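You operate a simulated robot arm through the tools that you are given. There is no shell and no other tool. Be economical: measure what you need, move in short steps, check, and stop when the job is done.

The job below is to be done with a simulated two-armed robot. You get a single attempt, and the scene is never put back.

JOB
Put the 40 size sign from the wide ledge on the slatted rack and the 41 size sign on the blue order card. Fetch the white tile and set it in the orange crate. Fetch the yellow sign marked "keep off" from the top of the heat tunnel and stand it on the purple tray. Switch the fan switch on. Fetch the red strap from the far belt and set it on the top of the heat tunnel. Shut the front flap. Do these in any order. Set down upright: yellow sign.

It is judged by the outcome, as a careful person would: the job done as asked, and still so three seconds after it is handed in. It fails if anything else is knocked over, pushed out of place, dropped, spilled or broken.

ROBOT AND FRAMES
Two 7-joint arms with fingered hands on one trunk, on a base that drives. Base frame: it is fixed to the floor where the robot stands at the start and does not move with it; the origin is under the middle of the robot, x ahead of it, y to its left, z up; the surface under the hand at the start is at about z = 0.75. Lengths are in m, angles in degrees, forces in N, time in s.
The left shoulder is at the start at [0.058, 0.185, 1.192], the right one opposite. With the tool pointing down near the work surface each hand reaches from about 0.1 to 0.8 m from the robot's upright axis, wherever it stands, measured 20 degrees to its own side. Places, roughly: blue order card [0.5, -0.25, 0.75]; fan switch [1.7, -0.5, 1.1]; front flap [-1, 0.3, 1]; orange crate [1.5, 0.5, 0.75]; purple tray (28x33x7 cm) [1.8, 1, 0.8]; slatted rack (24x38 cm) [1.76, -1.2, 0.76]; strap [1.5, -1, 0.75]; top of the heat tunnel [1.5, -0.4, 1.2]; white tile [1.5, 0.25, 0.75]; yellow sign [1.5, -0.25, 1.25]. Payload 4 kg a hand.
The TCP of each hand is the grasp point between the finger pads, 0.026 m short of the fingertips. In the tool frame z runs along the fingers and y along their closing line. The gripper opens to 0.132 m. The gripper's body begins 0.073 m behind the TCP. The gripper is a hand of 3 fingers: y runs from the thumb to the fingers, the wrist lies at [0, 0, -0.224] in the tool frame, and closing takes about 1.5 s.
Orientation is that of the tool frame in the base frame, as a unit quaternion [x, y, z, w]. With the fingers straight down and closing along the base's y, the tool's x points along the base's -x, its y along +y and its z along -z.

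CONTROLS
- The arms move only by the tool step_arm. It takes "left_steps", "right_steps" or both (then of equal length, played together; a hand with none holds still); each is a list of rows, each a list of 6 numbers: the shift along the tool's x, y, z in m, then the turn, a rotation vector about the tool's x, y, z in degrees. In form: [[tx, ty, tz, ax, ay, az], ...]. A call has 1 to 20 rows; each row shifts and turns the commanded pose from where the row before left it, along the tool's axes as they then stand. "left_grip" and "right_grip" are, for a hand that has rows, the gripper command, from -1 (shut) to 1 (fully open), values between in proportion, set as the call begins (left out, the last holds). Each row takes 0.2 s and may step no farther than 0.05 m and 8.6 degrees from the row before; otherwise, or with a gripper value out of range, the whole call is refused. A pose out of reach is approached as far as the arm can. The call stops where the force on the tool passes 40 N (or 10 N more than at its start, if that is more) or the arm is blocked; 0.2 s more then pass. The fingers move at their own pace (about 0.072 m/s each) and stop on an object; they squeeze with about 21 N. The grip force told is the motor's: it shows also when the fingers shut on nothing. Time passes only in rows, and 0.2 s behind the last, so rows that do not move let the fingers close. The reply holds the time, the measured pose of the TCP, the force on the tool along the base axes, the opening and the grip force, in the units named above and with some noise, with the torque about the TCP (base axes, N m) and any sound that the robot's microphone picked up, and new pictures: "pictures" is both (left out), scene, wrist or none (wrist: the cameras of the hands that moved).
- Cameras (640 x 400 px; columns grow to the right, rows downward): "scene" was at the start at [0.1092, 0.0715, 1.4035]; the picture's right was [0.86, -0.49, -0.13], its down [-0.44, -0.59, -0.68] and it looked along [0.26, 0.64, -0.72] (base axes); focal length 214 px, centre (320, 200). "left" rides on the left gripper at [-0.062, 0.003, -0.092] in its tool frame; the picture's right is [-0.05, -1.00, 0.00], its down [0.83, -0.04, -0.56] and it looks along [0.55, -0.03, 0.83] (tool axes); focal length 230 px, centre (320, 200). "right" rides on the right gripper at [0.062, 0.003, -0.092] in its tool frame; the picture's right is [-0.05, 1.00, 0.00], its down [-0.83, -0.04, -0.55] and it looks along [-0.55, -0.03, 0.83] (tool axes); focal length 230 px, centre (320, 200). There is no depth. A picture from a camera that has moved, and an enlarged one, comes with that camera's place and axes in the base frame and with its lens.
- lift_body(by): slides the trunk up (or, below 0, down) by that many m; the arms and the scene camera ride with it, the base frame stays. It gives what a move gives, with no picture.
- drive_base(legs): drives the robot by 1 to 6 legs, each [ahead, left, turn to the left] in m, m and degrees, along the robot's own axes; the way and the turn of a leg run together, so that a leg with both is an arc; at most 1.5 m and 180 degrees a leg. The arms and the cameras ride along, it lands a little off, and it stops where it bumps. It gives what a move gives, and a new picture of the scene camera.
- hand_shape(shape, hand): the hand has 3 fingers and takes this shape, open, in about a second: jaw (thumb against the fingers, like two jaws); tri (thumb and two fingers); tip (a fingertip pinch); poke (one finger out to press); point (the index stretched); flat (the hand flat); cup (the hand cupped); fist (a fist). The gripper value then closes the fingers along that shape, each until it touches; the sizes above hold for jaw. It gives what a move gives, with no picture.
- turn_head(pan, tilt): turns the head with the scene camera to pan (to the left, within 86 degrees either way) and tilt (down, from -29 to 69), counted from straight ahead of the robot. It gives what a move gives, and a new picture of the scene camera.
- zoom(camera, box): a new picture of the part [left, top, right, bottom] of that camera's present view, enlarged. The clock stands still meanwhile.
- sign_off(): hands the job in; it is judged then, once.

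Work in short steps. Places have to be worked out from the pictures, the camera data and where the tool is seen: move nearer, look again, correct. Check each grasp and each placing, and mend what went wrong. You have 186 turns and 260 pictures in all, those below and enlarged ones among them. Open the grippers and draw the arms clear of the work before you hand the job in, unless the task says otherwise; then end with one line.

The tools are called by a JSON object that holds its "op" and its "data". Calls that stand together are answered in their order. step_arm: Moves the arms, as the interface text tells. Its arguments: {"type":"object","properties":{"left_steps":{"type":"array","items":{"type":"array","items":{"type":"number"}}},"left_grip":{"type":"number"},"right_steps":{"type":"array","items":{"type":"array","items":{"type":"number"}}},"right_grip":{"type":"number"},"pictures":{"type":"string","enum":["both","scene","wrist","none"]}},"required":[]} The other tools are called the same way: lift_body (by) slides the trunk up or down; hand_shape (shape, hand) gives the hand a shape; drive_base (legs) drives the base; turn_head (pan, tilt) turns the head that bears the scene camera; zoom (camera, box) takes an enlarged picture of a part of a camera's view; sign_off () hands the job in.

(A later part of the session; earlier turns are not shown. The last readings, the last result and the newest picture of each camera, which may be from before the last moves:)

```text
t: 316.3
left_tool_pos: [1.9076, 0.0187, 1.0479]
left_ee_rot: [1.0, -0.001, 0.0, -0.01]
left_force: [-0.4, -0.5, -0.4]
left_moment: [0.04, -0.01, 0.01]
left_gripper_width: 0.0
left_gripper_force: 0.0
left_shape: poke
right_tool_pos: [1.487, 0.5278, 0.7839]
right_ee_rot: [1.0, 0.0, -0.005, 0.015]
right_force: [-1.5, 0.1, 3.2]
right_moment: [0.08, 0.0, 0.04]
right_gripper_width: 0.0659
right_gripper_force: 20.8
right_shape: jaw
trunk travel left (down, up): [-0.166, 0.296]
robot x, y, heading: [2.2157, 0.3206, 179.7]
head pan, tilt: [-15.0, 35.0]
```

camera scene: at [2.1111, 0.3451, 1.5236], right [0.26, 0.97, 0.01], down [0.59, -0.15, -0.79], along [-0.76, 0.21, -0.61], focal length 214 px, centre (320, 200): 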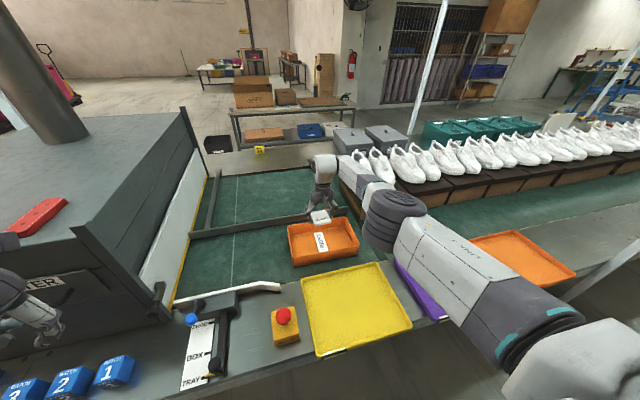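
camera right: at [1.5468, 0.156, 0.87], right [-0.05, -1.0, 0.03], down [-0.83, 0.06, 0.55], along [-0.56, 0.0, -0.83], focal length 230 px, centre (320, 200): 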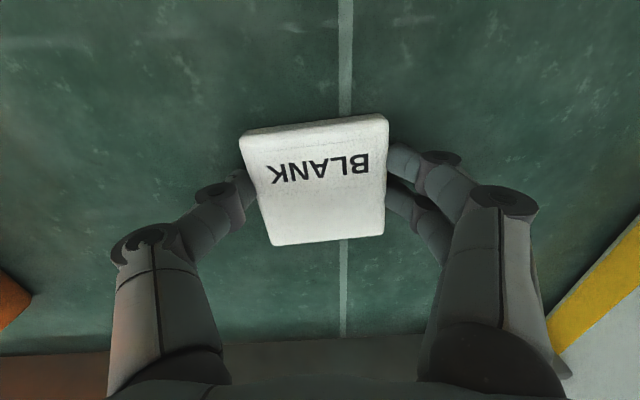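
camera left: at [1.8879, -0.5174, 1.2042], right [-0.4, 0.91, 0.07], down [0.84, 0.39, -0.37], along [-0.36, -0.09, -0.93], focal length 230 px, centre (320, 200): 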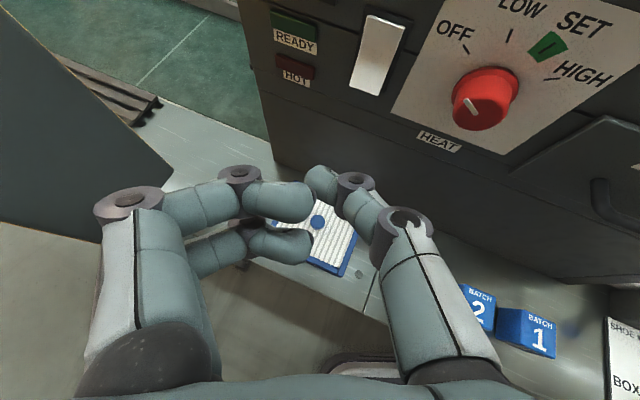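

Contact. I open just enough and raise by trunk.

{"op": "step_arm", "data": {"right_steps": [[0, 0, 0, 0, 0, 0], [0, 0, 0, 0, 0, 0], [0, 0, 0, 0, 0, 0], [0, 0, 0, 0, 0, 0], [0, 0, 0, 0, 0, 0]], "right_grip": 0.45, "pictures": "none"}}

{"op": "lift_body", "data": {"by": 0.18}}

{"op": "zoom", "data": {"camera": "right", "box": [0, 0, 640, 400]}}

```text
t: 317.5
left_tool_pos: [1.9059, 0.0189, 1.0471]
left_ee_rot: [1.0, -0.001, 0.0, -0.01]
left_force: [1.1, 0.0, 0.5]
left_moment: [-0.05, 0.03, 0.03]
left_gripper_width: 0.0
left_gripper_force: 0.1
left_shape: poke
right_tool_pos: [1.487, 0.5277, 0.7843]
right_ee_rot: [1.0, 0.0, -0.004, 0.016]
right_force: [-0.2, -1.6, 4.9]
right_moment: [0.25, -0.03, -0.01]
right_gripper_width: 0.095
right_gripper_force: 0.1
right_shape: jaw
trunk travel left (down, up): [-0.166, 0.296]
robot x, y, heading: [2.2119, 0.3249, 179.9]
head pan, tilt: [-15.0, 35.0]
```

```text
t: 319.5
left_tool_pos: [1.9059, 0.0206, 1.2275]
left_ee_rot: [1.0, -0.002, 0.002, -0.011]
left_force: [-0.2, -0.9, -0.2]
left_moment: [0.01, -0.01, 0.0]
left_gripper_width: 0.0
left_gripper_force: 0.1
left_shape: poke
right_tool_pos: [1.4857, 0.5284, 0.9705]
right_ee_rot: [1.0, 0.001, -0.009, 0.015]
right_force: [0.8, -0.2, -0.6]
right_moment: [0.03, 0.0, -0.01]
right_gripper_width: 0.0953
right_gripper_force: 0.1
right_shape: jaw
trunk travel left (down, up): [-0.346, 0.116]
robot x, y, heading: [2.2152, 0.3236, 180.1]
head pan, tilt: [-15.0, 35.0]
```

```text
1.00 times, centred on (320, 200) of right (not enlarged: the box is as wide or as high as the picture)
camera zoom: at [1.5502, 0.5263, 1.0617], right [-0.05, -1.0, 0.03], down [-0.82, 0.06, 0.57], along [-0.57, 0.0, -0.82], focal length 230 px, centre (320, 200)
```

zoom: 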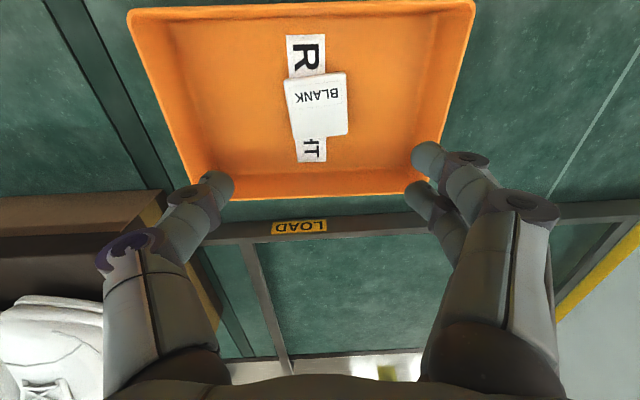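

The tile lies in the crate. Now the front flap on the other side: I retract the right hand, then drive back along the aisle.

{"op": "step_arm", "data": {"right_steps": [[0, 0, -0.04, 0, 0, 0], [0.03, 0, -0.03, 0, 0, 0], [0.04, 0, -0.03, 0, 0, 0], [0.045, 0, -0.02, 0, 0, 0], [0.045, 0, -0.02, 0, 0, 0], [0.045, 0, -0.02, 0, 0, 0], [0.045, 0, 0, 0, 0, 0], [0.045, 0, 0, 0, 0, 0], [0.04, 0, 0, 0, 0, 0], [0.04, 0, 0, 0, 0, 0]], "pictures": "none"}}

{"op": "hand_shape", "data": {"hand": "left", "shape": "jaw"}}

{"op": "drive_base", "data": {"legs": [[-0.6, 0, 0], [0, 0, 90], [1.5, 0, 0], [1.4, 0, 0]]}}

```text
t: 321.7
left_tool_pos: [1.9077, 0.0188, 1.2282]
left_ee_rot: [1.0, -0.001, 0.0, -0.011]
left_force: [0.0, -0.1, 0.1]
left_moment: [-0.03, -0.01, 0.01]
left_gripper_width: 0.0
left_gripper_force: 0.1
left_shape: poke
right_tool_pos: [1.8666, 0.5324, 1.1246]
right_ee_rot: [1.0, -0.001, -0.01, 0.015]
right_force: [0.4, 0.2, 0.3]
right_moment: [0.0, 0.01, 0.03]
right_gripper_width: 0.0957
right_gripper_force: 0.1
right_shape: jaw
trunk travel left (down, up): [-0.346, 0.116]
robot x, y, heading: [2.2155, 0.3235, 180.0]
head pan, tilt: [-15.0, 35.0]
```

```text
t: 322.6
left_tool_pos: [1.9064, 0.0194, 1.228]
left_ee_rot: [1.0, -0.001, 0.0, -0.01]
left_force: [1.1, -0.3, -0.1]
left_moment: [-0.03, 0.01, 0.02]
left_gripper_width: 0.1317
left_gripper_force: 0.2
left_shape: jaw
right_tool_pos: [1.8646, 0.5329, 1.1234]
right_ee_rot: [1.0, 0.0, -0.01, 0.015]
right_force: [0.2, 1.2, -0.2]
right_moment: [0.01, -0.01, 0.03]
right_gripper_width: 0.0955
right_gripper_force: 0.1
right_shape: jaw
trunk travel left (down, up): [-0.346, 0.116]
robot x, y, heading: [2.2161, 0.327, 179.9]
head pan, tilt: [-15.0, 35.0]
```

```text
t: 343.4
left_tool_pos: [3.1418, -2.8691, 1.2277]
left_ee_rot: [0.704, 0.71, -0.007, -0.008]
left_force: [0.2, -0.8, -0.6]
left_moment: [-0.01, 0.0, -0.03]
left_gripper_width: 0.1321
left_gripper_force: 0.1
left_shape: jaw
right_tool_pos: [2.6293, -2.9137, 1.1241]
right_ee_rot: [0.703, 0.711, 0.004, 0.018]
right_force: [0.2, -0.5, 0.3]
right_moment: [-0.01, 0.01, 0.01]
right_gripper_width: 0.0954
right_gripper_force: 0.1
right_shape: jaw
trunk travel left (down, up): [-0.346, 0.116]
robot x, y, heading: [2.8335, -2.5653, -89.5]
head pan, tilt: [-15.0, 35.0]
camera scene: at [2.8107, -2.6598, 1.5455], right [-0.97, 0.25, 0.01], down [0.14, 0.58, -0.8], along [-0.21, -0.77, -0.6], focal length 214 px, centre (320, 200)
```

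scene: 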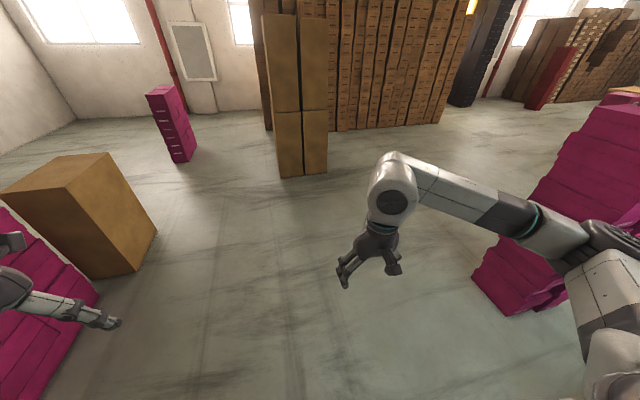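

I continue: to about (2.4, -4.3), turn to face -x, and drive past the stack's south side.

{"op": "drive_base", "data": {"legs": [[0.9, -0.2, 0], [0.84, -0.23, 0], [0, 0, -90.5], [1.4, 0, 0], [1.3, 0, 0]]}}

```text
t: 369.1
left_tool_pos: [-0.5762, -4.6543, 1.2285]
left_ee_rot: [1.0, 0.008, 0.0, -0.011]
left_force: [0.3, -0.5, 0.3]
left_moment: [0.02, 0.01, -0.02]
left_gripper_width: 0.1318
left_gripper_force: 0.1
left_shape: jaw
right_tool_pos: [-0.6262, -4.1425, 1.1242]
right_ee_rot: [1.0, 0.009, -0.01, 0.015]
right_force: [-0.1, -0.4, 0.3]
right_moment: [0.01, -0.04, 0.02]
right_gripper_width: 0.0954
right_gripper_force: 0.0
right_shape: jaw
trunk travel left (down, up): [-0.346, 0.116]
robot x, y, heading: [-0.2716, -4.341, -179.0]
head pan, tilt: [-15.0, 35.0]
camera scene: at [-0.3697, -4.324, 1.5455], right [0.24, 0.97, 0.01], down [0.59, -0.14, -0.8], along [-0.77, 0.2, -0.6], focal length 214 px, centre (320, 200)
```

scene: 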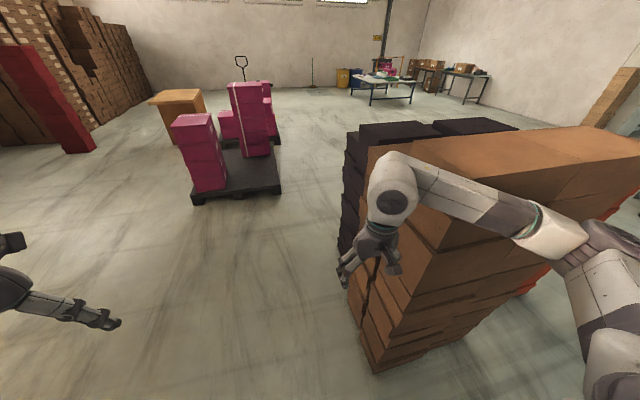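

Brown stacks lie close on the right, so I back off, turn around to heading 0 in the open, and retrace my first path by strafing along x≈-0.28.

{"op": "drive_base", "data": {"legs": [[-0.65, 0, 0], [0, 0, 179], [-0.66, 0, 0], [0, 1.2, 0]]}}

```text
t: 389.0
left_tool_pos: [0.0581, -2.8221, 1.2282]
left_ee_rot: [0.015, 1.0, -0.01, 0.0]
left_force: [-0.6, 1.0, 0.0]
left_moment: [0.03, 0.03, 0.02]
left_gripper_width: 0.1322
left_gripper_force: 0.1
left_shape: jaw
right_tool_pos: [0.0837, -3.3361, 1.1233]
right_ee_rot: [0.014, 1.0, 0.015, 0.01]
right_force: [-0.3, -0.5, 0.9]
right_moment: [0.02, 0.03, 0.02]
right_gripper_width: 0.0954
right_gripper_force: 0.2
right_shape: jaw
trunk travel left (down, up): [-0.346, 0.116]
robot x, y, heading: [-0.2618, -3.1152, -1.7]
head pan, tilt: [-15.0, 35.0]
camera scene: at [-0.1663, -3.1442, 1.5454], right [-0.29, -0.96, 0.01], down [-0.58, 0.17, -0.8], along [0.76, -0.24, -0.6], focal length 214 px, centre (320, 200)
```

scene: 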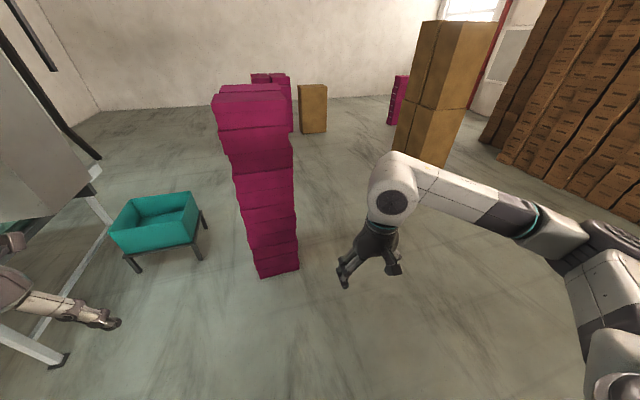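

The stack stands as before. I strafe on to y≈0.3 and then look backwards to the flap by turning the robot left.

{"op": "drive_base", "data": {"legs": [[-0.04, 0, 1.7], [0, 1.5, 0], [0, 1.5, 0], [0, 0.35, 0]]}}

{"op": "turn_head", "data": {"pan": 86, "tilt": 25}}

```text
t: 405.8
left_tool_pos: [0.048, 0.5332, 1.2278]
left_ee_rot: [0.007, 1.0, -0.011, -0.001]
left_force: [-0.3, 0.3, 0.3]
left_moment: [-0.01, -0.02, 0.01]
left_gripper_width: 0.1319
left_gripper_force: 0.0
left_shape: jaw
right_tool_pos: [0.0803, 0.0196, 1.1239]
right_ee_rot: [0.007, 1.0, 0.015, 0.01]
right_force: [-0.3, -0.1, 0.3]
right_moment: [0.01, -0.02, 0.0]
right_gripper_width: 0.0953
right_gripper_force: 0.0
right_shape: jaw
trunk travel left (down, up): [-0.346, 0.116]
robot x, y, heading: [-0.262, 0.236, -1.0]
head pan, tilt: [-15.0, 35.0]
camera scene: at [-0.1717, 0.2071, 1.5454], right [-0.28, -0.96, 0.01], down [-0.58, 0.16, -0.8], along [0.77, -0.22, -0.6], focal length 214 px, centre (320, 200)
```

scene: 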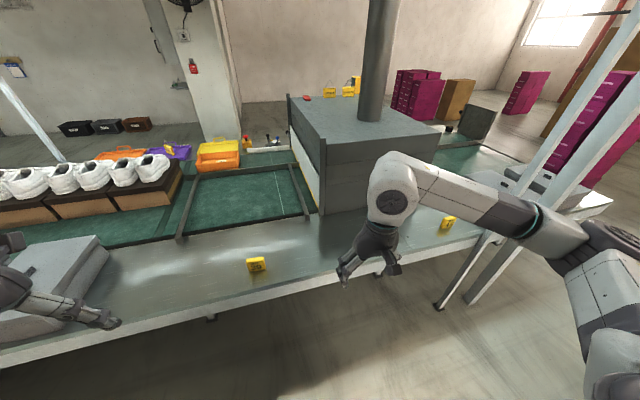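

```text
t: 407.6
left_tool_pos: [0.0489, 0.5334, 1.2278]
left_ee_rot: [0.008, 1.0, -0.01, 0.0]
left_force: [-0.7, -0.4, 0.4]
left_moment: [0.02, -0.02, -0.02]
left_gripper_width: 0.132
left_gripper_force: 0.1
left_shape: jaw
right_tool_pos: [0.0801, 0.0211, 1.1243]
right_ee_rot: [0.006, 1.0, 0.015, 0.01]
right_force: [-1.2, 0.3, -0.1]
right_moment: [0.0, -0.02, 0.01]
right_gripper_width: 0.0955
right_gripper_force: 0.1
right_shape: jaw
trunk travel left (down, up): [-0.346, 0.116]
robot x, y, heading: [-0.2636, 0.2325, -0.8]
head pan, tilt: [85.9, 25.0]
camera scene: at [-0.2475, 0.3246, 1.564], right [1.0, -0.09, -0.04], down [-0.07, -0.42, -0.9], along [0.07, 0.9, -0.42], focal length 214 px, centre (320, 200)
```

scene: 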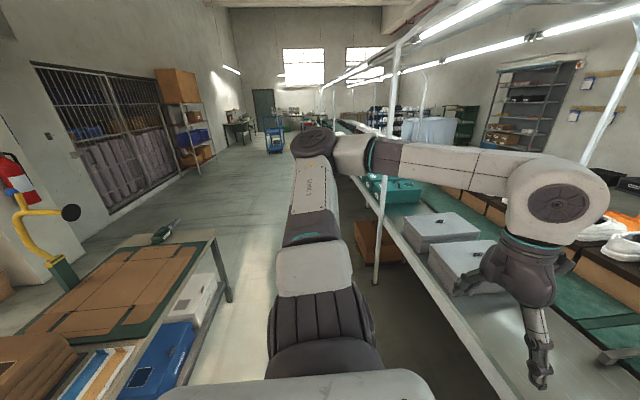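

There's a workbench behind me with an opened carton. I turn left 90° and look.

{"op": "drive_base", "data": {"legs": [[0, 0, 91]]}}

{"op": "turn_head", "data": {"pan": 75, "tilt": 35}}

```text
t: 411.8
left_tool_pos: [-0.5736, 0.5401, 1.2277]
left_ee_rot: [0.71, -0.705, 0.007, -0.007]
left_force: [-0.1, 0.5, 0.5]
left_moment: [0.01, 0.01, 0.02]
left_gripper_width: 0.1319
left_gripper_force: 0.0
left_shape: jaw
right_tool_pos: [-0.0599, 0.5847, 1.1241]
right_ee_rot: [0.71, -0.704, -0.018, 0.004]
right_force: [-0.1, 0.1, -0.2]
right_moment: [0.0, -0.01, -0.01]
right_gripper_width: 0.0957
right_gripper_force: 0.1
right_shape: jaw
trunk travel left (down, up): [-0.346, 0.116]
robot x, y, heading: [-0.2644, 0.2376, 90.4]
head pan, tilt: [85.9, 25.0]
camera scene: at [-0.3588, 0.2499, 1.564], right [0.06, 1.0, -0.04], down [0.42, -0.06, -0.9], along [-0.9, 0.04, -0.42], focal length 214 px, centre (320, 200)
```

scene: 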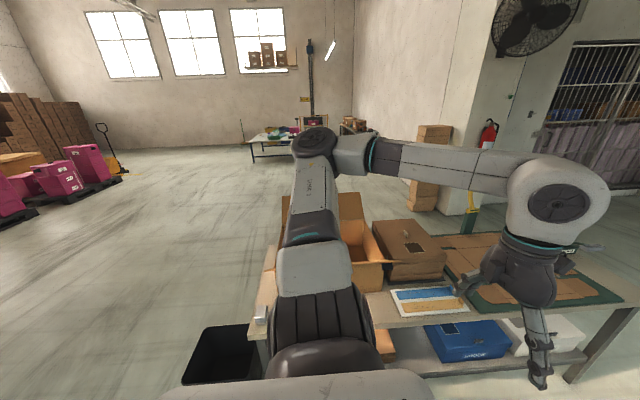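

```text
t: 412.6
left_tool_pos: [-0.5736, 0.5394, 1.2272]
left_ee_rot: [0.709, -0.705, 0.008, -0.008]
left_force: [-0.4, 0.8, -0.5]
left_moment: [0.04, 0.02, 0.0]
left_gripper_width: 0.1319
left_gripper_force: 0.0
left_shape: jaw
right_tool_pos: [-0.0594, 0.5843, 1.1235]
right_ee_rot: [0.71, -0.704, -0.018, 0.004]
right_force: [0.5, -0.4, -0.1]
right_moment: [0.0, -0.03, 0.02]
right_gripper_width: 0.0956
right_gripper_force: 0.0
right_shape: jaw
trunk travel left (down, up): [-0.346, 0.116]
robot x, y, heading: [-0.2626, 0.234, 90.2]
head pan, tilt: [75.0, 35.0]
camera scene: at [-0.3521, 0.2656, 1.5477], right [0.25, 0.97, -0.03], down [0.55, -0.17, -0.81], along [-0.79, 0.19, -0.58], focal length 214 px, centre (320, 200)
```

scene: 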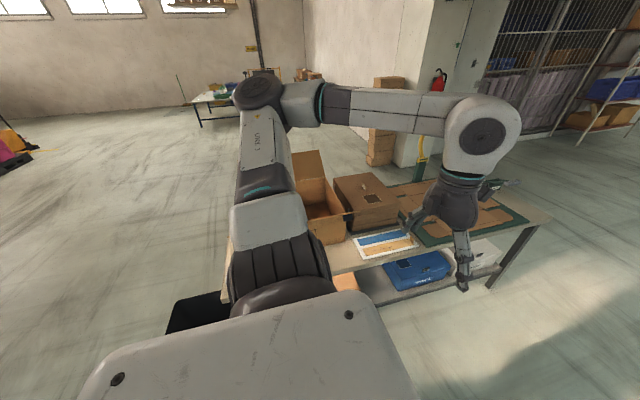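

An open carton stands on the bench around y≈0.25. I turn 90° more to face it.

{"op": "drive_base", "data": {"legs": [[0, 0, 90]]}}

{"op": "turn_head", "data": {"pan": 0, "tilt": 35}}

```text
t: 416.8
left_tool_pos: [-0.5683, -0.0775, 1.2294]
left_ee_rot: [1.0, 0.01, -0.001, -0.011]
left_force: [0.5, -0.3, -0.3]
left_moment: [-0.01, 0.03, 0.05]
left_gripper_width: 0.1321
left_gripper_force: 0.1
left_shape: jaw
right_tool_pos: [-0.6207, 0.4335, 1.1237]
right_ee_rot: [1.0, 0.012, -0.01, 0.015]
right_force: [-0.6, -0.5, 1.0]
right_moment: [0.02, -0.01, 0.0]
right_gripper_width: 0.0954
right_gripper_force: 0.2
right_shape: jaw
trunk travel left (down, up): [-0.346, 0.116]
robot x, y, heading: [-0.2638, 0.2302, -179.0]
head pan, tilt: [75.0, 35.0]
camera scene: at [-0.2984, 0.1472, 1.5477], right [-0.97, 0.24, -0.03], down [0.17, 0.56, -0.81], along [-0.18, -0.79, -0.58], focal length 214 px, centre (320, 200)
```

scene: 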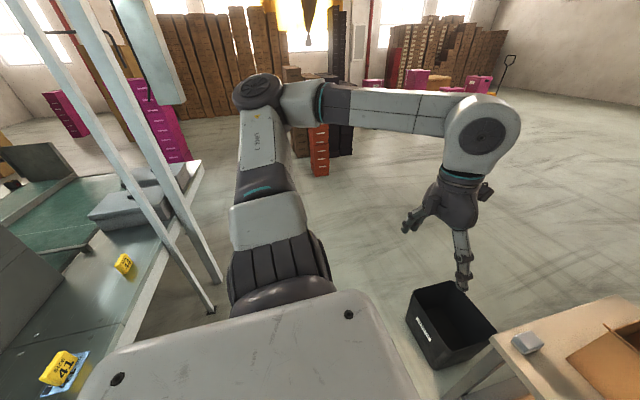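

```text
t: 418.3
left_tool_pos: [-0.5674, -0.0779, 1.2272]
left_ee_rot: [1.0, 0.01, -0.001, -0.01]
left_force: [-0.2, -0.3, 1.1]
left_moment: [0.02, 0.0, 0.02]
left_gripper_width: 0.1319
left_gripper_force: 0.1
left_shape: jaw
right_tool_pos: [-0.62, 0.4351, 1.124]
right_ee_rot: [1.0, 0.012, -0.008, 0.015]
right_force: [-0.3, -0.1, 0.3]
right_moment: [-0.01, 0.02, 0.0]
right_gripper_width: 0.0954
right_gripper_force: 0.0
right_shape: jaw
trunk travel left (down, up): [-0.346, 0.116]
robot x, y, heading: [-0.2642, 0.231, -178.8]
head pan, tilt: [0.0, 35.0]
camera scene: at [-0.3653, 0.2309, 1.5453], right [-0.02, 1.0, 0.0], down [0.6, 0.01, -0.8], along [-0.8, -0.02, -0.6], focal length 214 px, centre (320, 200)
```

scene: 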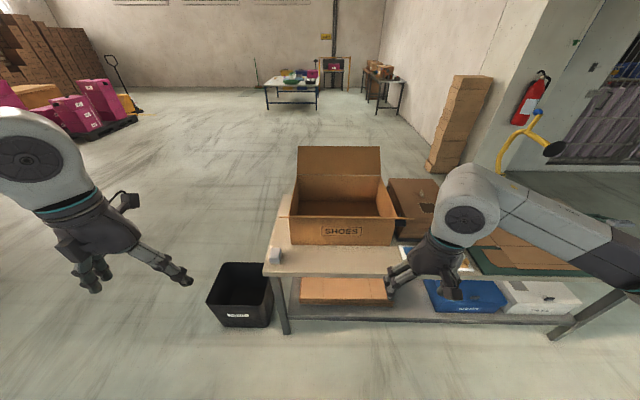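

{"op": "zoom", "data": {"camera": "scene", "box": [250, 130, 450, 270]}}

```text
2.86 times, centred on (350, 200) of scene
camera zoom: at [-0.3653, 0.2309, 1.5453], right [-0.02, 1.0, 0.0], down [0.6, 0.01, -0.8], along [-0.8, -0.02, -0.6], focal length 613 px, centre (234, 200)
```

zoom: 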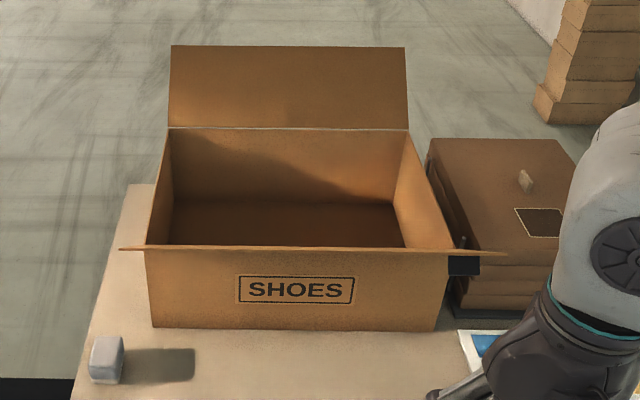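

The "SHOES" carton's front flap is seen edge-on, sticking out toward me from the rim (x≈-1.065, z≈0.93) to about (-0.92, 1.055). I'll push it up and over with the right hand's shut fingers. First I look from another height with the wrist after positioning.

{"op": "drive_base", "data": {"legs": [[0.08, 0.1, -1.2]]}}

{"op": "step_arm", "data": {"right_steps": [[0, 0, 0.03, 0, 0, 0], [0, 0, 0.03, 0, 0, 0], [0, 0, 0.02, 0, 0, 0], [0, 0, 0, 0, 0, 0], [0, 0, 0, 0, 0, 0]], "right_grip": -1, "pictures": "both"}}

{"op": "turn_head", "data": {"pan": 0, "tilt": 50}}

```text
t: 419.6
left_tool_pos: [-0.6527, -0.1718, 1.2295]
left_ee_rot: [1.0, 0.0, 0.0, -0.01]
left_force: [1.2, -0.4, -1.0]
left_moment: [-0.05, -0.01, 0.02]
left_gripper_width: 0.132
left_gripper_force: 0.0
left_shape: jaw
right_tool_pos: [-0.6946, 0.3409, 1.1235]
right_ee_rot: [1.0, 0.001, -0.011, 0.015]
right_force: [0.2, -0.3, 0.1]
right_moment: [0.0, 0.05, -0.01]
right_gripper_width: 0.0955
right_gripper_force: 0.1
right_shape: jaw
trunk travel left (down, up): [-0.346, 0.116]
robot x, y, heading: [-0.3436, 0.1309, 179.7]
head pan, tilt: [0.0, 35.0]
camera scene: at [-0.4431, 0.1323, 1.5454], right [0.0, 1.0, 0.0], down [0.6, 0.0, -0.8], along [-0.8, 0.0, -0.6], focal length 214 px, centre (320, 200)
```

scene: 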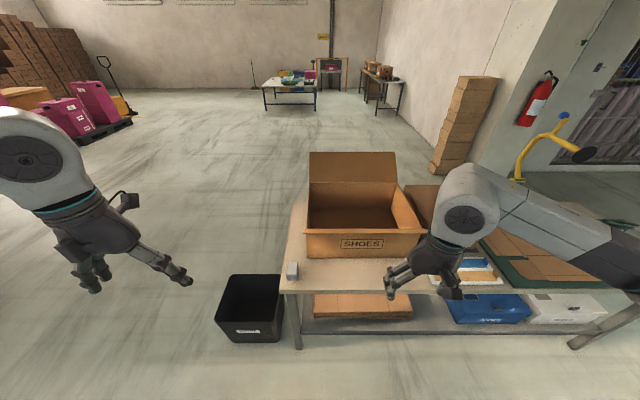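

```text
t: 420.8
left_tool_pos: [-0.654, -0.1735, 1.229]
left_ee_rot: [1.0, 0.0, 0.0, -0.011]
left_force: [0.4, -0.3, -0.3]
left_moment: [0.01, 0.04, 0.01]
left_gripper_width: 0.1318
left_gripper_force: 0.1
left_shape: jaw
right_tool_pos: [-0.697, 0.3371, 1.044]
right_ee_rot: [1.0, 0.001, -0.01, 0.014]
right_force: [0.3, -0.4, -0.2]
right_moment: [-0.02, -0.01, -0.01]
right_gripper_width: 0.0
right_gripper_force: 21.4
right_shape: jaw
trunk travel left (down, up): [-0.346, 0.116]
robot x, y, heading: [-0.3461, 0.1304, 180.0]
head pan, tilt: [0.0, 35.0]
camera scene: at [-0.4444, 0.1308, 1.5453], right [0.0, 1.0, 0.0], down [0.6, 0.0, -0.8], along [-0.8, 0.0, -0.6], focal length 214 px, centre (320, 200)
camera right: at [-0.6328, 0.3346, 1.1349], right [-0.05, -1.0, 0.03], down [-0.82, 0.06, 0.57], along [-0.57, 0.0, -0.82], focal length 230 px, centre (320, 200)
```

scene: 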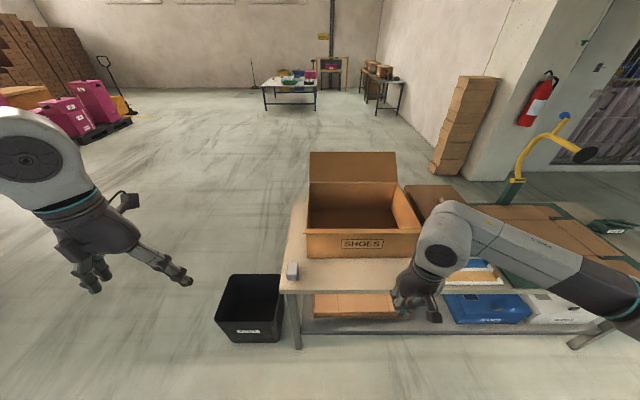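
right: 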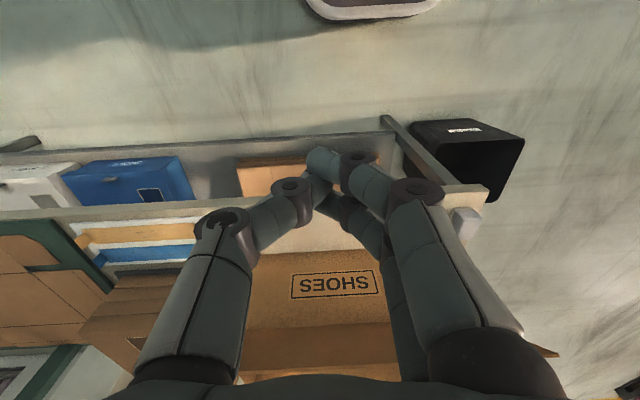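

```text
t: 421.5
left_tool_pos: [-0.653, -0.1739, 1.2277]
left_ee_rot: [1.0, 0.0, 0.0, -0.011]
left_force: [0.0, -0.4, 0.3]
left_moment: [-0.02, 0.01, 0.01]
left_gripper_width: 0.1318
left_gripper_force: 0.1
left_shape: jaw
right_tool_pos: [-0.6961, 0.3372, 1.0449]
right_ee_rot: [1.0, 0.001, -0.01, 0.016]
right_force: [0.6, -0.4, -0.6]
right_moment: [0.03, 0.0, -0.02]
right_gripper_width: 0.0001
right_gripper_force: 21.1
right_shape: jaw
trunk travel left (down, up): [-0.346, 0.116]
robot x, y, heading: [-0.3439, 0.1302, 179.5]
head pan, tilt: [0.0, 50.0]
camera scene: at [-0.4326, 0.1307, 1.524], right [0.0, 1.0, 0.0], down [0.79, 0.0, -0.62], along [-0.62, 0.0, -0.79], focal length 214 px, centre (320, 200)
```

scene: 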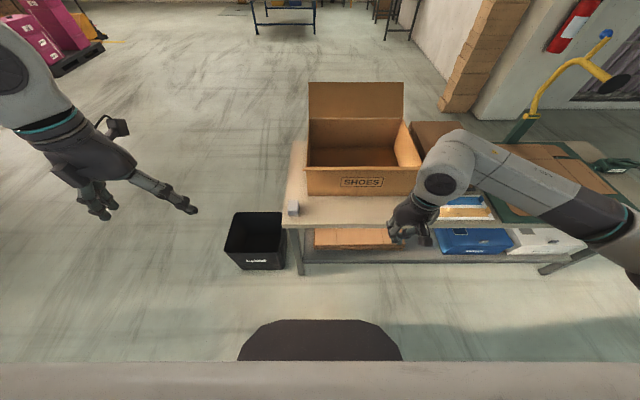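

I zoom in on the carton again from this view to verify the flap's geometry.

{"op": "zoom", "data": {"camera": "scene", "box": [290, 70, 450, 220]}}

{"op": "zoom", "data": {"camera": "right", "box": [200, 200, 600, 400]}}

```text
2.67 times, centred on (370, 145) of scene
camera zoom: at [-0.4326, 0.1307, 1.524], right [0.0, 1.0, 0.0], down [0.79, 0.0, -0.62], along [-0.62, 0.0, -0.79], focal length 572 px, centre (187, 347)
```

zoom: 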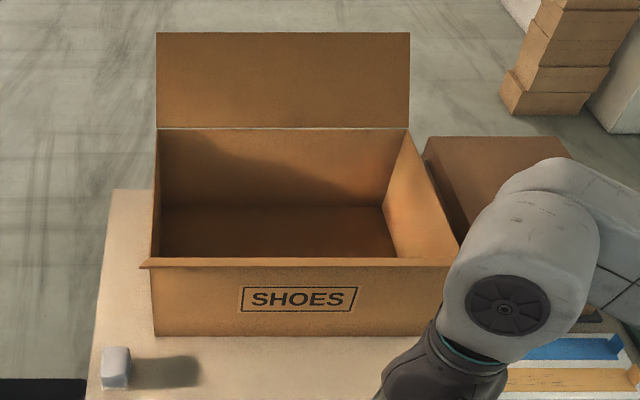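

```text
1.60 times, centred on (400, 300) of right
camera zoom: at [-0.6328, 0.3346, 1.135], right [-0.05, -1.0, 0.03], down [-0.82, 0.06, 0.57], along [-0.57, 0.0, -0.82], focal length 368 px, centre (192, 40)
```

zoom: 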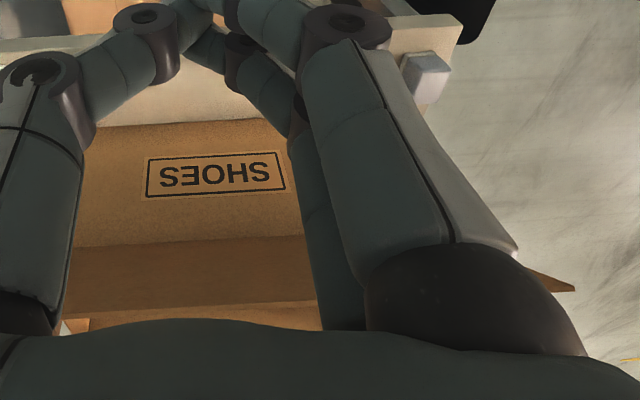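

Both views agree: the flap's outer edge is at about (-0.92, z 1.035), its hinge at (-1.065, z 0.926), length ≈0.18. I drive 0.17 m nearer, then push with the fingers along -x.

{"op": "drive_base", "data": {"legs": [[0.17, 0, 0]]}}

{"op": "step_arm", "data": {"right_steps": [[-0.02, 0, 0.01, 0, 0, 0], [-0.02, 0, 0, 0, 0, 0], [-0.02, 0, 0, 0, 0, 0], [-0.02, 0, 0, 0, 0, 0]], "pictures": "both"}}

```text
t: 423.0
left_tool_pos: [-0.8204, -0.1732, 1.2285]
left_ee_rot: [1.0, 0.0, -0.002, -0.01]
left_force: [0.3, 0.0, -0.2]
left_moment: [-0.06, 0.02, 0.05]
left_gripper_width: 0.1316
left_gripper_force: 0.0
left_shape: jaw
right_tool_pos: [-0.8622, 0.3371, 1.0455]
right_ee_rot: [1.0, 0.001, -0.01, 0.015]
right_force: [0.3, 0.2, 0.4]
right_moment: [0.02, 0.01, 0.02]
right_gripper_width: 0.0001
right_gripper_force: 20.9
right_shape: jaw
trunk travel left (down, up): [-0.346, 0.116]
robot x, y, heading: [-0.5152, 0.1324, 179.9]
head pan, tilt: [0.0, 50.0]
camera scene: at [-0.5985, 0.1309, 1.5243], right [0.0, 1.0, 0.0], down [0.79, 0.0, -0.62], along [-0.62, 0.0, -0.79], focal length 214 px, centre (320, 200)
```

scene: 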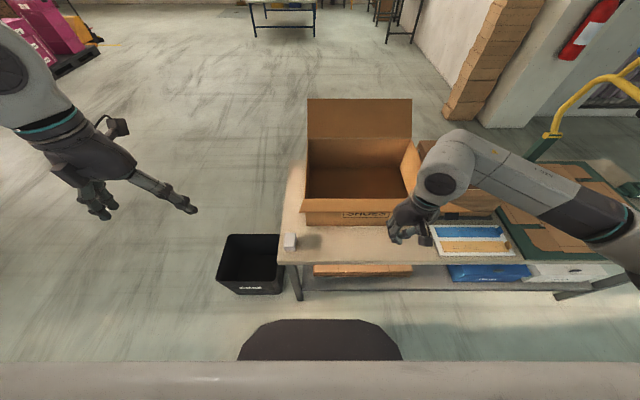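

```text
t: 424.0
left_tool_pos: [-0.8226, -0.1731, 1.2283]
left_ee_rot: [1.0, 0.0, 0.0, -0.01]
left_force: [0.0, 0.3, 0.2]
left_moment: [0.0, 0.0, 0.01]
left_gripper_width: 0.132
left_gripper_force: 0.1
left_shape: jaw
right_tool_pos: [-0.9466, 0.3363, 1.0351]
right_ee_rot: [1.0, 0.001, -0.009, 0.013]
right_force: [0.1, -0.3, 0.7]
right_moment: [-0.02, 0.05, 0.04]
right_gripper_width: 0.0
right_gripper_force: 20.8
right_shape: jaw
trunk travel left (down, up): [-0.346, 0.116]
robot x, y, heading: [-0.5142, 0.1323, 179.7]
head pan, tilt: [0.0, 50.0]
camera scene: at [-0.6014, 0.1309, 1.5239], right [0.0, 1.0, 0.0], down [0.79, 0.0, -0.61], along [-0.61, 0.0, -0.79], focal length 214 px, centre (320, 200)
camera right: at [-0.8822, 0.3344, 1.1262], right [-0.05, -1.0, 0.03], down [-0.82, 0.06, 0.57], along [-0.57, 0.01, -0.82], focal length 230 px, centre (320, 200)
```

scene: 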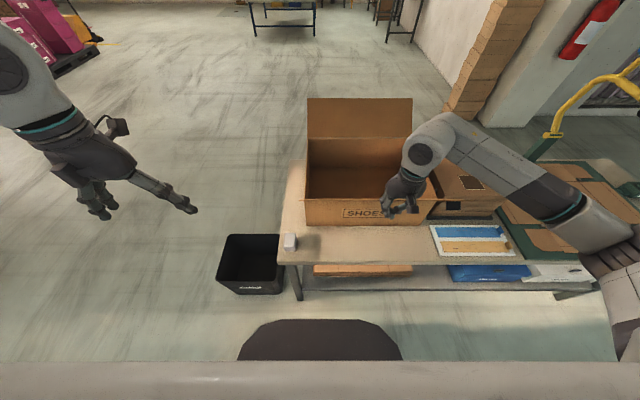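
right: 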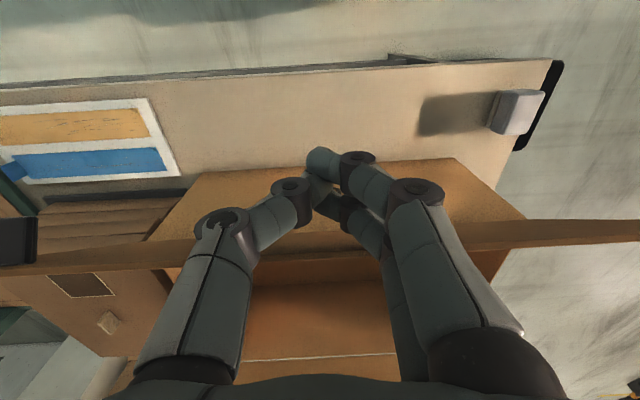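

No contact yet. I continue pushing along -x, watching the force.

{"op": "step_arm", "data": {"right_steps": [[-0.02, 0, 0, 0, 0, 0], [-0.02, 0, 0, 0, 0, 0]], "pictures": "wrist"}}

{"op": "zoom", "data": {"camera": "scene", "box": [280, 80, 460, 240]}}

```text
t: 424.6
left_tool_pos: [-0.8223, -0.1739, 1.2277]
left_ee_rot: [1.0, 0.0, 0.001, -0.011]
left_force: [0.0, 0.9, 0.5]
left_moment: [-0.03, -0.01, 0.02]
left_gripper_width: 0.1318
left_gripper_force: 0.1
left_shape: jaw
right_tool_pos: [-0.987, 0.3354, 1.0352]
right_ee_rot: [1.0, 0.001, -0.009, 0.014]
right_force: [0.5, -0.9, 0.5]
right_moment: [0.0, 0.02, 0.01]
right_gripper_width: 0.0
right_gripper_force: 20.7
right_shape: jaw
trunk travel left (down, up): [-0.346, 0.116]
robot x, y, heading: [-0.5157, 0.1292, 179.9]
head pan, tilt: [0.0, 50.0]
camera right: at [-0.9229, 0.334, 1.1271], right [-0.05, -1.0, 0.03], down [-0.82, 0.06, 0.57], along [-0.57, 0.0, -0.82], focal length 230 px, centre (320, 200)
```

right: 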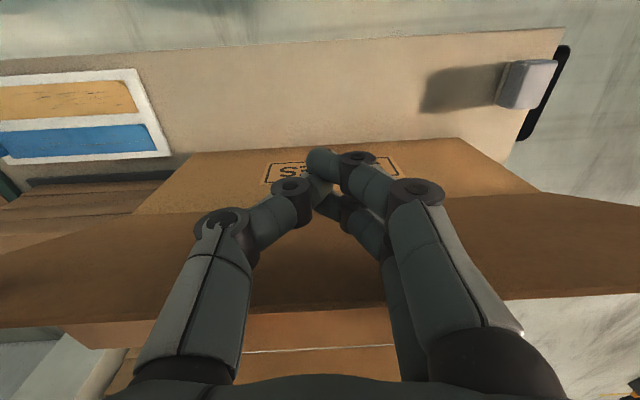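

```text
2.50 times, centred on (370, 160) of scene
camera zoom: at [-0.6026, 0.1307, 1.5239], right [0.0, 1.0, 0.0], down [0.79, 0.0, -0.61], along [-0.61, 0.0, -0.79], focal length 536 px, centre (195, 300)
```

zoom: 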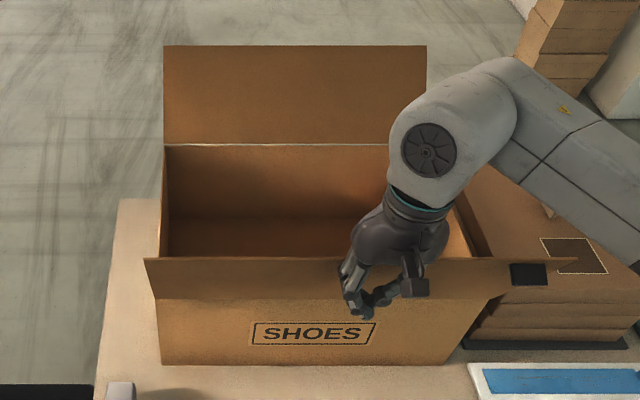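

The flap is rising with the push. I continue.

{"op": "step_arm", "data": {"right_steps": [[-0.02, 0, 0, 0, 0, 0], [-0.02, 0, 0, 0, 0, 0], [-0.02, 0, 0, 0, 0, 0], [-0.02, 0, 0, 0, 0, 0]], "pictures": "wrist"}}

{"op": "zoom", "data": {"camera": "scene", "box": [280, 80, 460, 240]}}

```text
t: 425.6
left_tool_pos: [-0.8225, -0.1743, 1.2269]
left_ee_rot: [1.0, -0.001, 0.0, -0.011]
left_force: [-0.1, 0.5, -0.6]
left_moment: [0.01, 0.02, 0.04]
left_gripper_width: 0.132
left_gripper_force: 0.0
left_shape: jaw
right_tool_pos: [-1.066, 0.3362, 1.0363]
right_ee_rot: [1.0, 0.001, -0.01, 0.015]
right_force: [0.1, -0.3, 0.3]
right_moment: [-0.04, 0.0, 0.0]
right_gripper_width: 0.0001
right_gripper_force: 21.0
right_shape: jaw
trunk travel left (down, up): [-0.346, 0.116]
robot x, y, heading: [-0.5128, 0.1277, 179.9]
head pan, tilt: [0.0, 50.0]
camera right: at [-1.0026, 0.3341, 1.1278], right [-0.05, -1.0, 0.03], down [-0.82, 0.06, 0.57], along [-0.57, 0.0, -0.82], focal length 230 px, centre (320, 200)
```

right: 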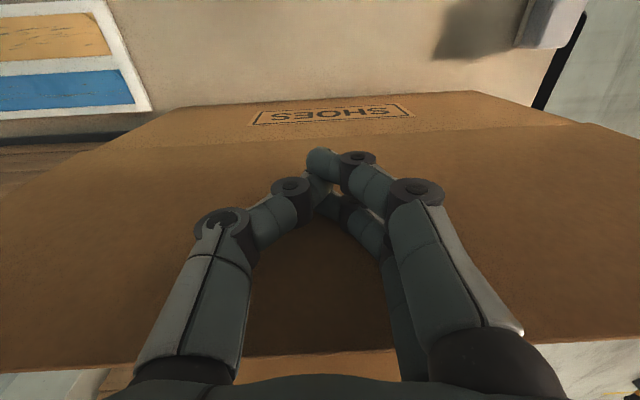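

```text
2.50 times, centred on (370, 160) of scene
camera zoom: at [-0.6022, 0.1306, 1.5239], right [0.0, 1.0, 0.0], down [0.79, 0.0, -0.61], along [-0.61, 0.0, -0.79], focal length 536 px, centre (195, 300)
```

zoom: 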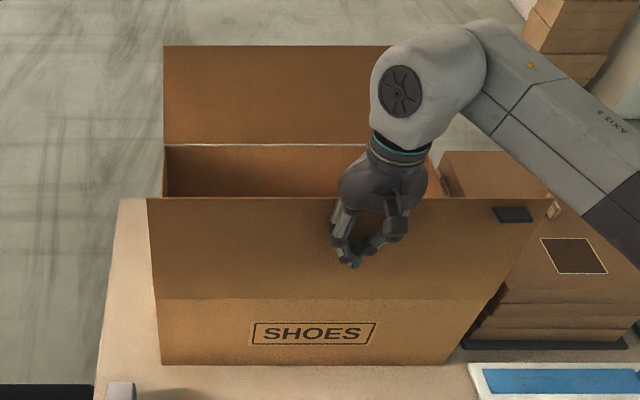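

The flap is near vertical. I keep pushing over.

{"op": "step_arm", "data": {"right_steps": [[-0.025, 0, 0, 0, 0, 0], [-0.025, 0, 0, 0, 0, 0], [-0.025, 0, 0, 0, 0, 0], [-0.02, 0, 0, 0, 0, 0]], "pictures": "none"}}

{"op": "zoom", "data": {"camera": "scene", "box": [280, 80, 460, 240]}}

```text
t: 426.6
left_tool_pos: [-0.8227, -0.1735, 1.2281]
left_ee_rot: [1.0, -0.001, 0.0, -0.01]
left_force: [0.1, 0.2, 0.2]
left_moment: [0.02, -0.06, 0.0]
left_gripper_width: 0.1317
left_gripper_force: 0.0
left_shape: jaw
right_tool_pos: [-1.1608, 0.3345, 1.0385]
right_ee_rot: [1.0, 0.001, -0.009, 0.014]
right_force: [0.4, 0.3, 0.0]
right_moment: [-0.02, -0.05, 0.02]
right_gripper_width: 0.0
right_gripper_force: 21.1
right_shape: jaw
trunk travel left (down, up): [-0.346, 0.116]
robot x, y, heading: [-0.5104, 0.1344, 179.8]
head pan, tilt: [0.0, 50.0]
```

```text
2.50 times, centred on (370, 160) of scene
camera zoom: at [-0.6021, 0.1304, 1.5239], right [0.0, 1.0, 0.0], down [0.79, 0.0, -0.61], along [-0.61, 0.0, -0.79], focal length 536 px, centre (195, 300)
```

zoom: 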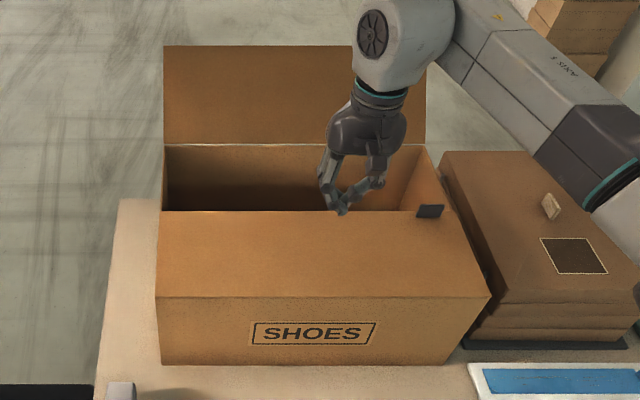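

The flap has folded over and looks flat. I lower gently to check whether it's fully down.

{"op": "step_arm", "data": {"right_steps": [[0, 0, 0.03, 0, 0, 0], [0, 0, 0.02, 0, 0, 0], [0, 0, 0.01, 0, 0, 0], [0, 0, 0.005, 0, 0, 0], [0, 0, 0.005, 0, 0, 0]], "pictures": "wrist"}}

{"op": "zoom", "data": {"camera": "scene", "box": [280, 80, 460, 240]}}

```text
t: 427.8
left_tool_pos: [-0.8221, -0.1733, 1.2281]
left_ee_rot: [1.0, 0.0, 0.0, -0.01]
left_force: [0.3, -0.1, -0.1]
left_moment: [0.03, 0.02, -0.02]
left_gripper_width: 0.1319
left_gripper_force: 0.1
left_shape: jaw
right_tool_pos: [-1.162, 0.3336, 0.9702]
right_ee_rot: [1.0, 0.001, -0.01, 0.015]
right_force: [0.1, 0.0, -0.5]
right_moment: [0.03, 0.0, 0.0]
right_gripper_width: 0.0
right_gripper_force: 21.1
right_shape: jaw
trunk travel left (down, up): [-0.346, 0.116]
robot x, y, heading: [-0.5113, 0.1341, 180.0]
head pan, tilt: [0.0, 50.0]
camera right: at [-1.0981, 0.3319, 1.0607], right [-0.05, -1.0, 0.03], down [-0.82, 0.06, 0.57], along [-0.57, 0.0, -0.82], focal length 230 px, centre (320, 200)
```

right: 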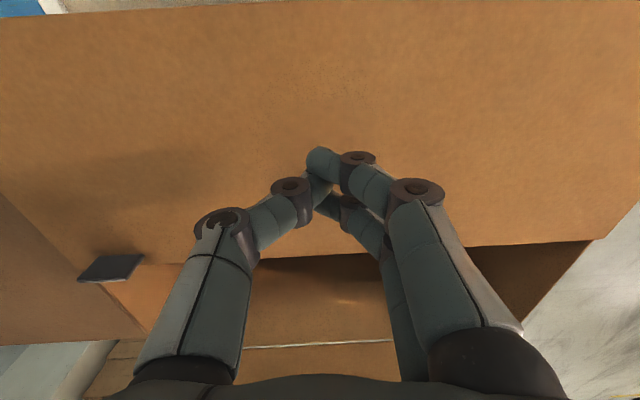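

```text
2.50 times, centred on (370, 160) of scene
camera zoom: at [-0.6016, 0.1309, 1.524], right [0.0, 1.0, 0.0], down [0.79, 0.0, -0.61], along [-0.61, 0.0, -0.79], focal length 536 px, centre (195, 300)
```

zoom: 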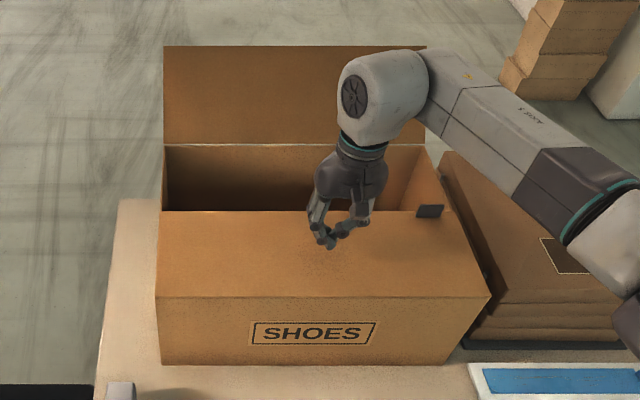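

It appears flat. I press lightly down in small steps to be sure it's fully shut.

{"op": "step_arm", "data": {"right_steps": [[0, 0, 0.005, 0, 0, 0], [0, 0, 0.005, 0, 0, 0], [0, 0, 0.003, 0, 0, 0]], "pictures": "none"}}

{"op": "step_arm", "data": {"right_steps": [[0, 0, 0.003, 0, 0, 0], [0, 0, 0.002, 0, 0, 0]], "pictures": "none"}}

```text
t: 428.6
left_tool_pos: [-0.8203, -0.1725, 1.2283]
left_ee_rot: [1.0, 0.001, 0.0, -0.011]
left_force: [-0.4, -0.3, -0.7]
left_moment: [-0.02, 0.01, 0.0]
left_gripper_width: 0.1318
left_gripper_force: 0.1
left_shape: jaw
right_tool_pos: [-1.1619, 0.3329, 0.9564]
right_ee_rot: [1.0, 0.001, -0.01, 0.015]
right_force: [-0.1, 0.7, 0.4]
right_moment: [-0.03, 0.04, 0.01]
right_gripper_width: 0.0001
right_gripper_force: 21.6
right_shape: jaw
trunk travel left (down, up): [-0.346, 0.116]
robot x, y, heading: [-0.5135, 0.1355, 179.8]
head pan, tilt: [0.0, 50.0]
```

```text
t: 429.2
left_tool_pos: [-0.8223, -0.1722, 1.2284]
left_ee_rot: [1.0, 0.0, 0.0, -0.01]
left_force: [0.0, 0.1, 0.2]
left_moment: [0.03, 0.02, -0.01]
left_gripper_width: 0.1319
left_gripper_force: 0.1
left_shape: jaw
right_tool_pos: [-1.1627, 0.3334, 0.9515]
right_ee_rot: [1.0, 0.001, -0.01, 0.015]
right_force: [0.1, 0.2, 0.6]
right_moment: [-0.01, 0.01, -0.02]
right_gripper_width: 0.0
right_gripper_force: 20.8
right_shape: jaw
trunk travel left (down, up): [-0.346, 0.116]
robot x, y, heading: [-0.5156, 0.1342, 179.9]
head pan, tilt: [0.0, 50.0]
```

No resistance yet; I look whether the flap is moving.

{"op": "zoom", "data": {"camera": "right", "box": [0, 0, 640, 400]}}

{"op": "zoom", "data": {"camera": "scene", "box": [280, 80, 460, 240]}}

```text
1.00 times, centred on (320, 200) of right (not enlarged: the box is as wide or as high as the picture)
camera zoom: at [-1.0985, 0.3314, 1.0426], right [-0.05, -1.0, 0.03], down [-0.82, 0.06, 0.57], along [-0.57, 0.0, -0.82], focal length 230 px, centre (320, 200)
```

zoom: 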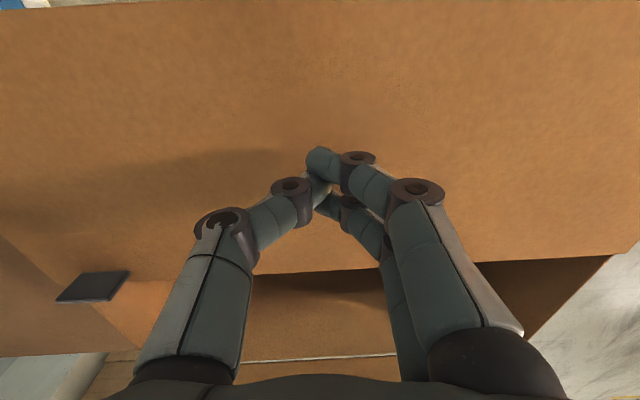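

```text
2.50 times, centred on (370, 160) of scene
camera zoom: at [-0.6014, 0.131, 1.524], right [0.0, 1.0, 0.0], down [0.79, 0.0, -0.61], along [-0.61, 0.0, -0.79], focal length 536 px, centre (195, 300)
```

zoom: 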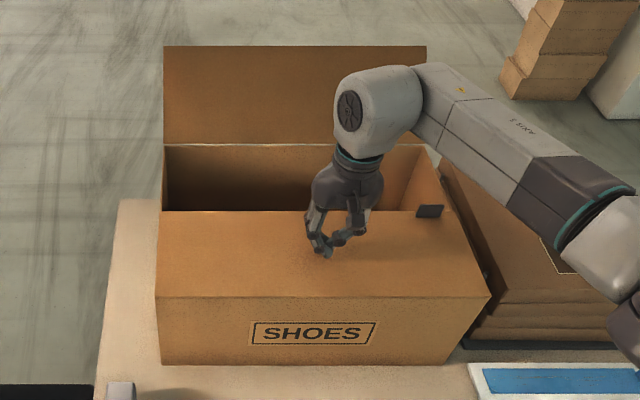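

The flap hasn't moved; I lower a bit more to feel it.

{"op": "step_arm", "data": {"right_steps": [[0, 0, 0.004, 0, 0, 0], [0, 0, 0.004, 0, 0, 0], [0, 0, 0.004, 0, 0, 0]], "pictures": "none"}}

{"op": "step_arm", "data": {"right_steps": [[0, 0, 0.004, 0, 0, 0], [0, 0, 0.003, 0, 0, 0]], "pictures": "wrist"}}

```text
t: 430.0
left_tool_pos: [-0.8205, -0.1739, 1.2293]
left_ee_rot: [1.0, -0.001, -0.002, -0.01]
left_force: [-0.1, -0.1, 1.0]
left_moment: [-0.02, 0.04, -0.05]
left_gripper_width: 0.1319
left_gripper_force: 0.1
left_shape: jaw
right_tool_pos: [-1.1627, 0.3337, 0.9424]
right_ee_rot: [1.0, 0.001, -0.011, 0.015]
right_force: [-1.6, 1.4, 8.5]
right_moment: [0.05, -0.04, 0.0]
right_gripper_width: 0.0
right_gripper_force: 21.2
right_shape: jaw
trunk travel left (down, up): [-0.346, 0.116]
robot x, y, heading: [-0.5139, 0.1311, 180.1]
head pan, tilt: [0.0, 50.0]
```

```text
t: 430.7
left_tool_pos: [-0.8218, -0.1731, 1.2286]
left_ee_rot: [1.0, -0.001, 0.0, -0.011]
left_force: [-0.2, 0.5, -0.5]
left_moment: [0.01, -0.03, 0.0]
left_gripper_width: 0.1318
left_gripper_force: 0.1
left_shape: jaw
right_tool_pos: [-1.1647, 0.3323, 0.9414]
right_ee_rot: [1.0, 0.0, -0.014, 0.018]
right_force: [8.6, 0.5, 18.5]
right_moment: [0.09, -0.39, -0.02]
right_gripper_width: 0.0
right_gripper_force: 21.2
right_shape: jaw
trunk travel left (down, up): [-0.346, 0.116]
robot x, y, heading: [-0.5112, 0.1336, 180.0]
head pan, tilt: [0.0, 50.0]
stopped in row 2 (right hand): the force on the tool passed its limit at 41 N (the readings are from after the stop); the commanded pose is now the measured one
camera right: at [-1.0997, 0.3308, 1.0313], right [-0.05, -1.0, 0.04], down [-0.81, 0.06, 0.58], along [-0.58, 0.0, -0.82], focal length 230 px, centre (320, 200)
```

right: 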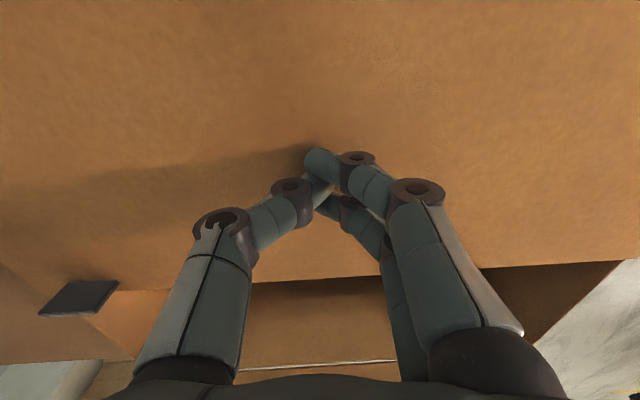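

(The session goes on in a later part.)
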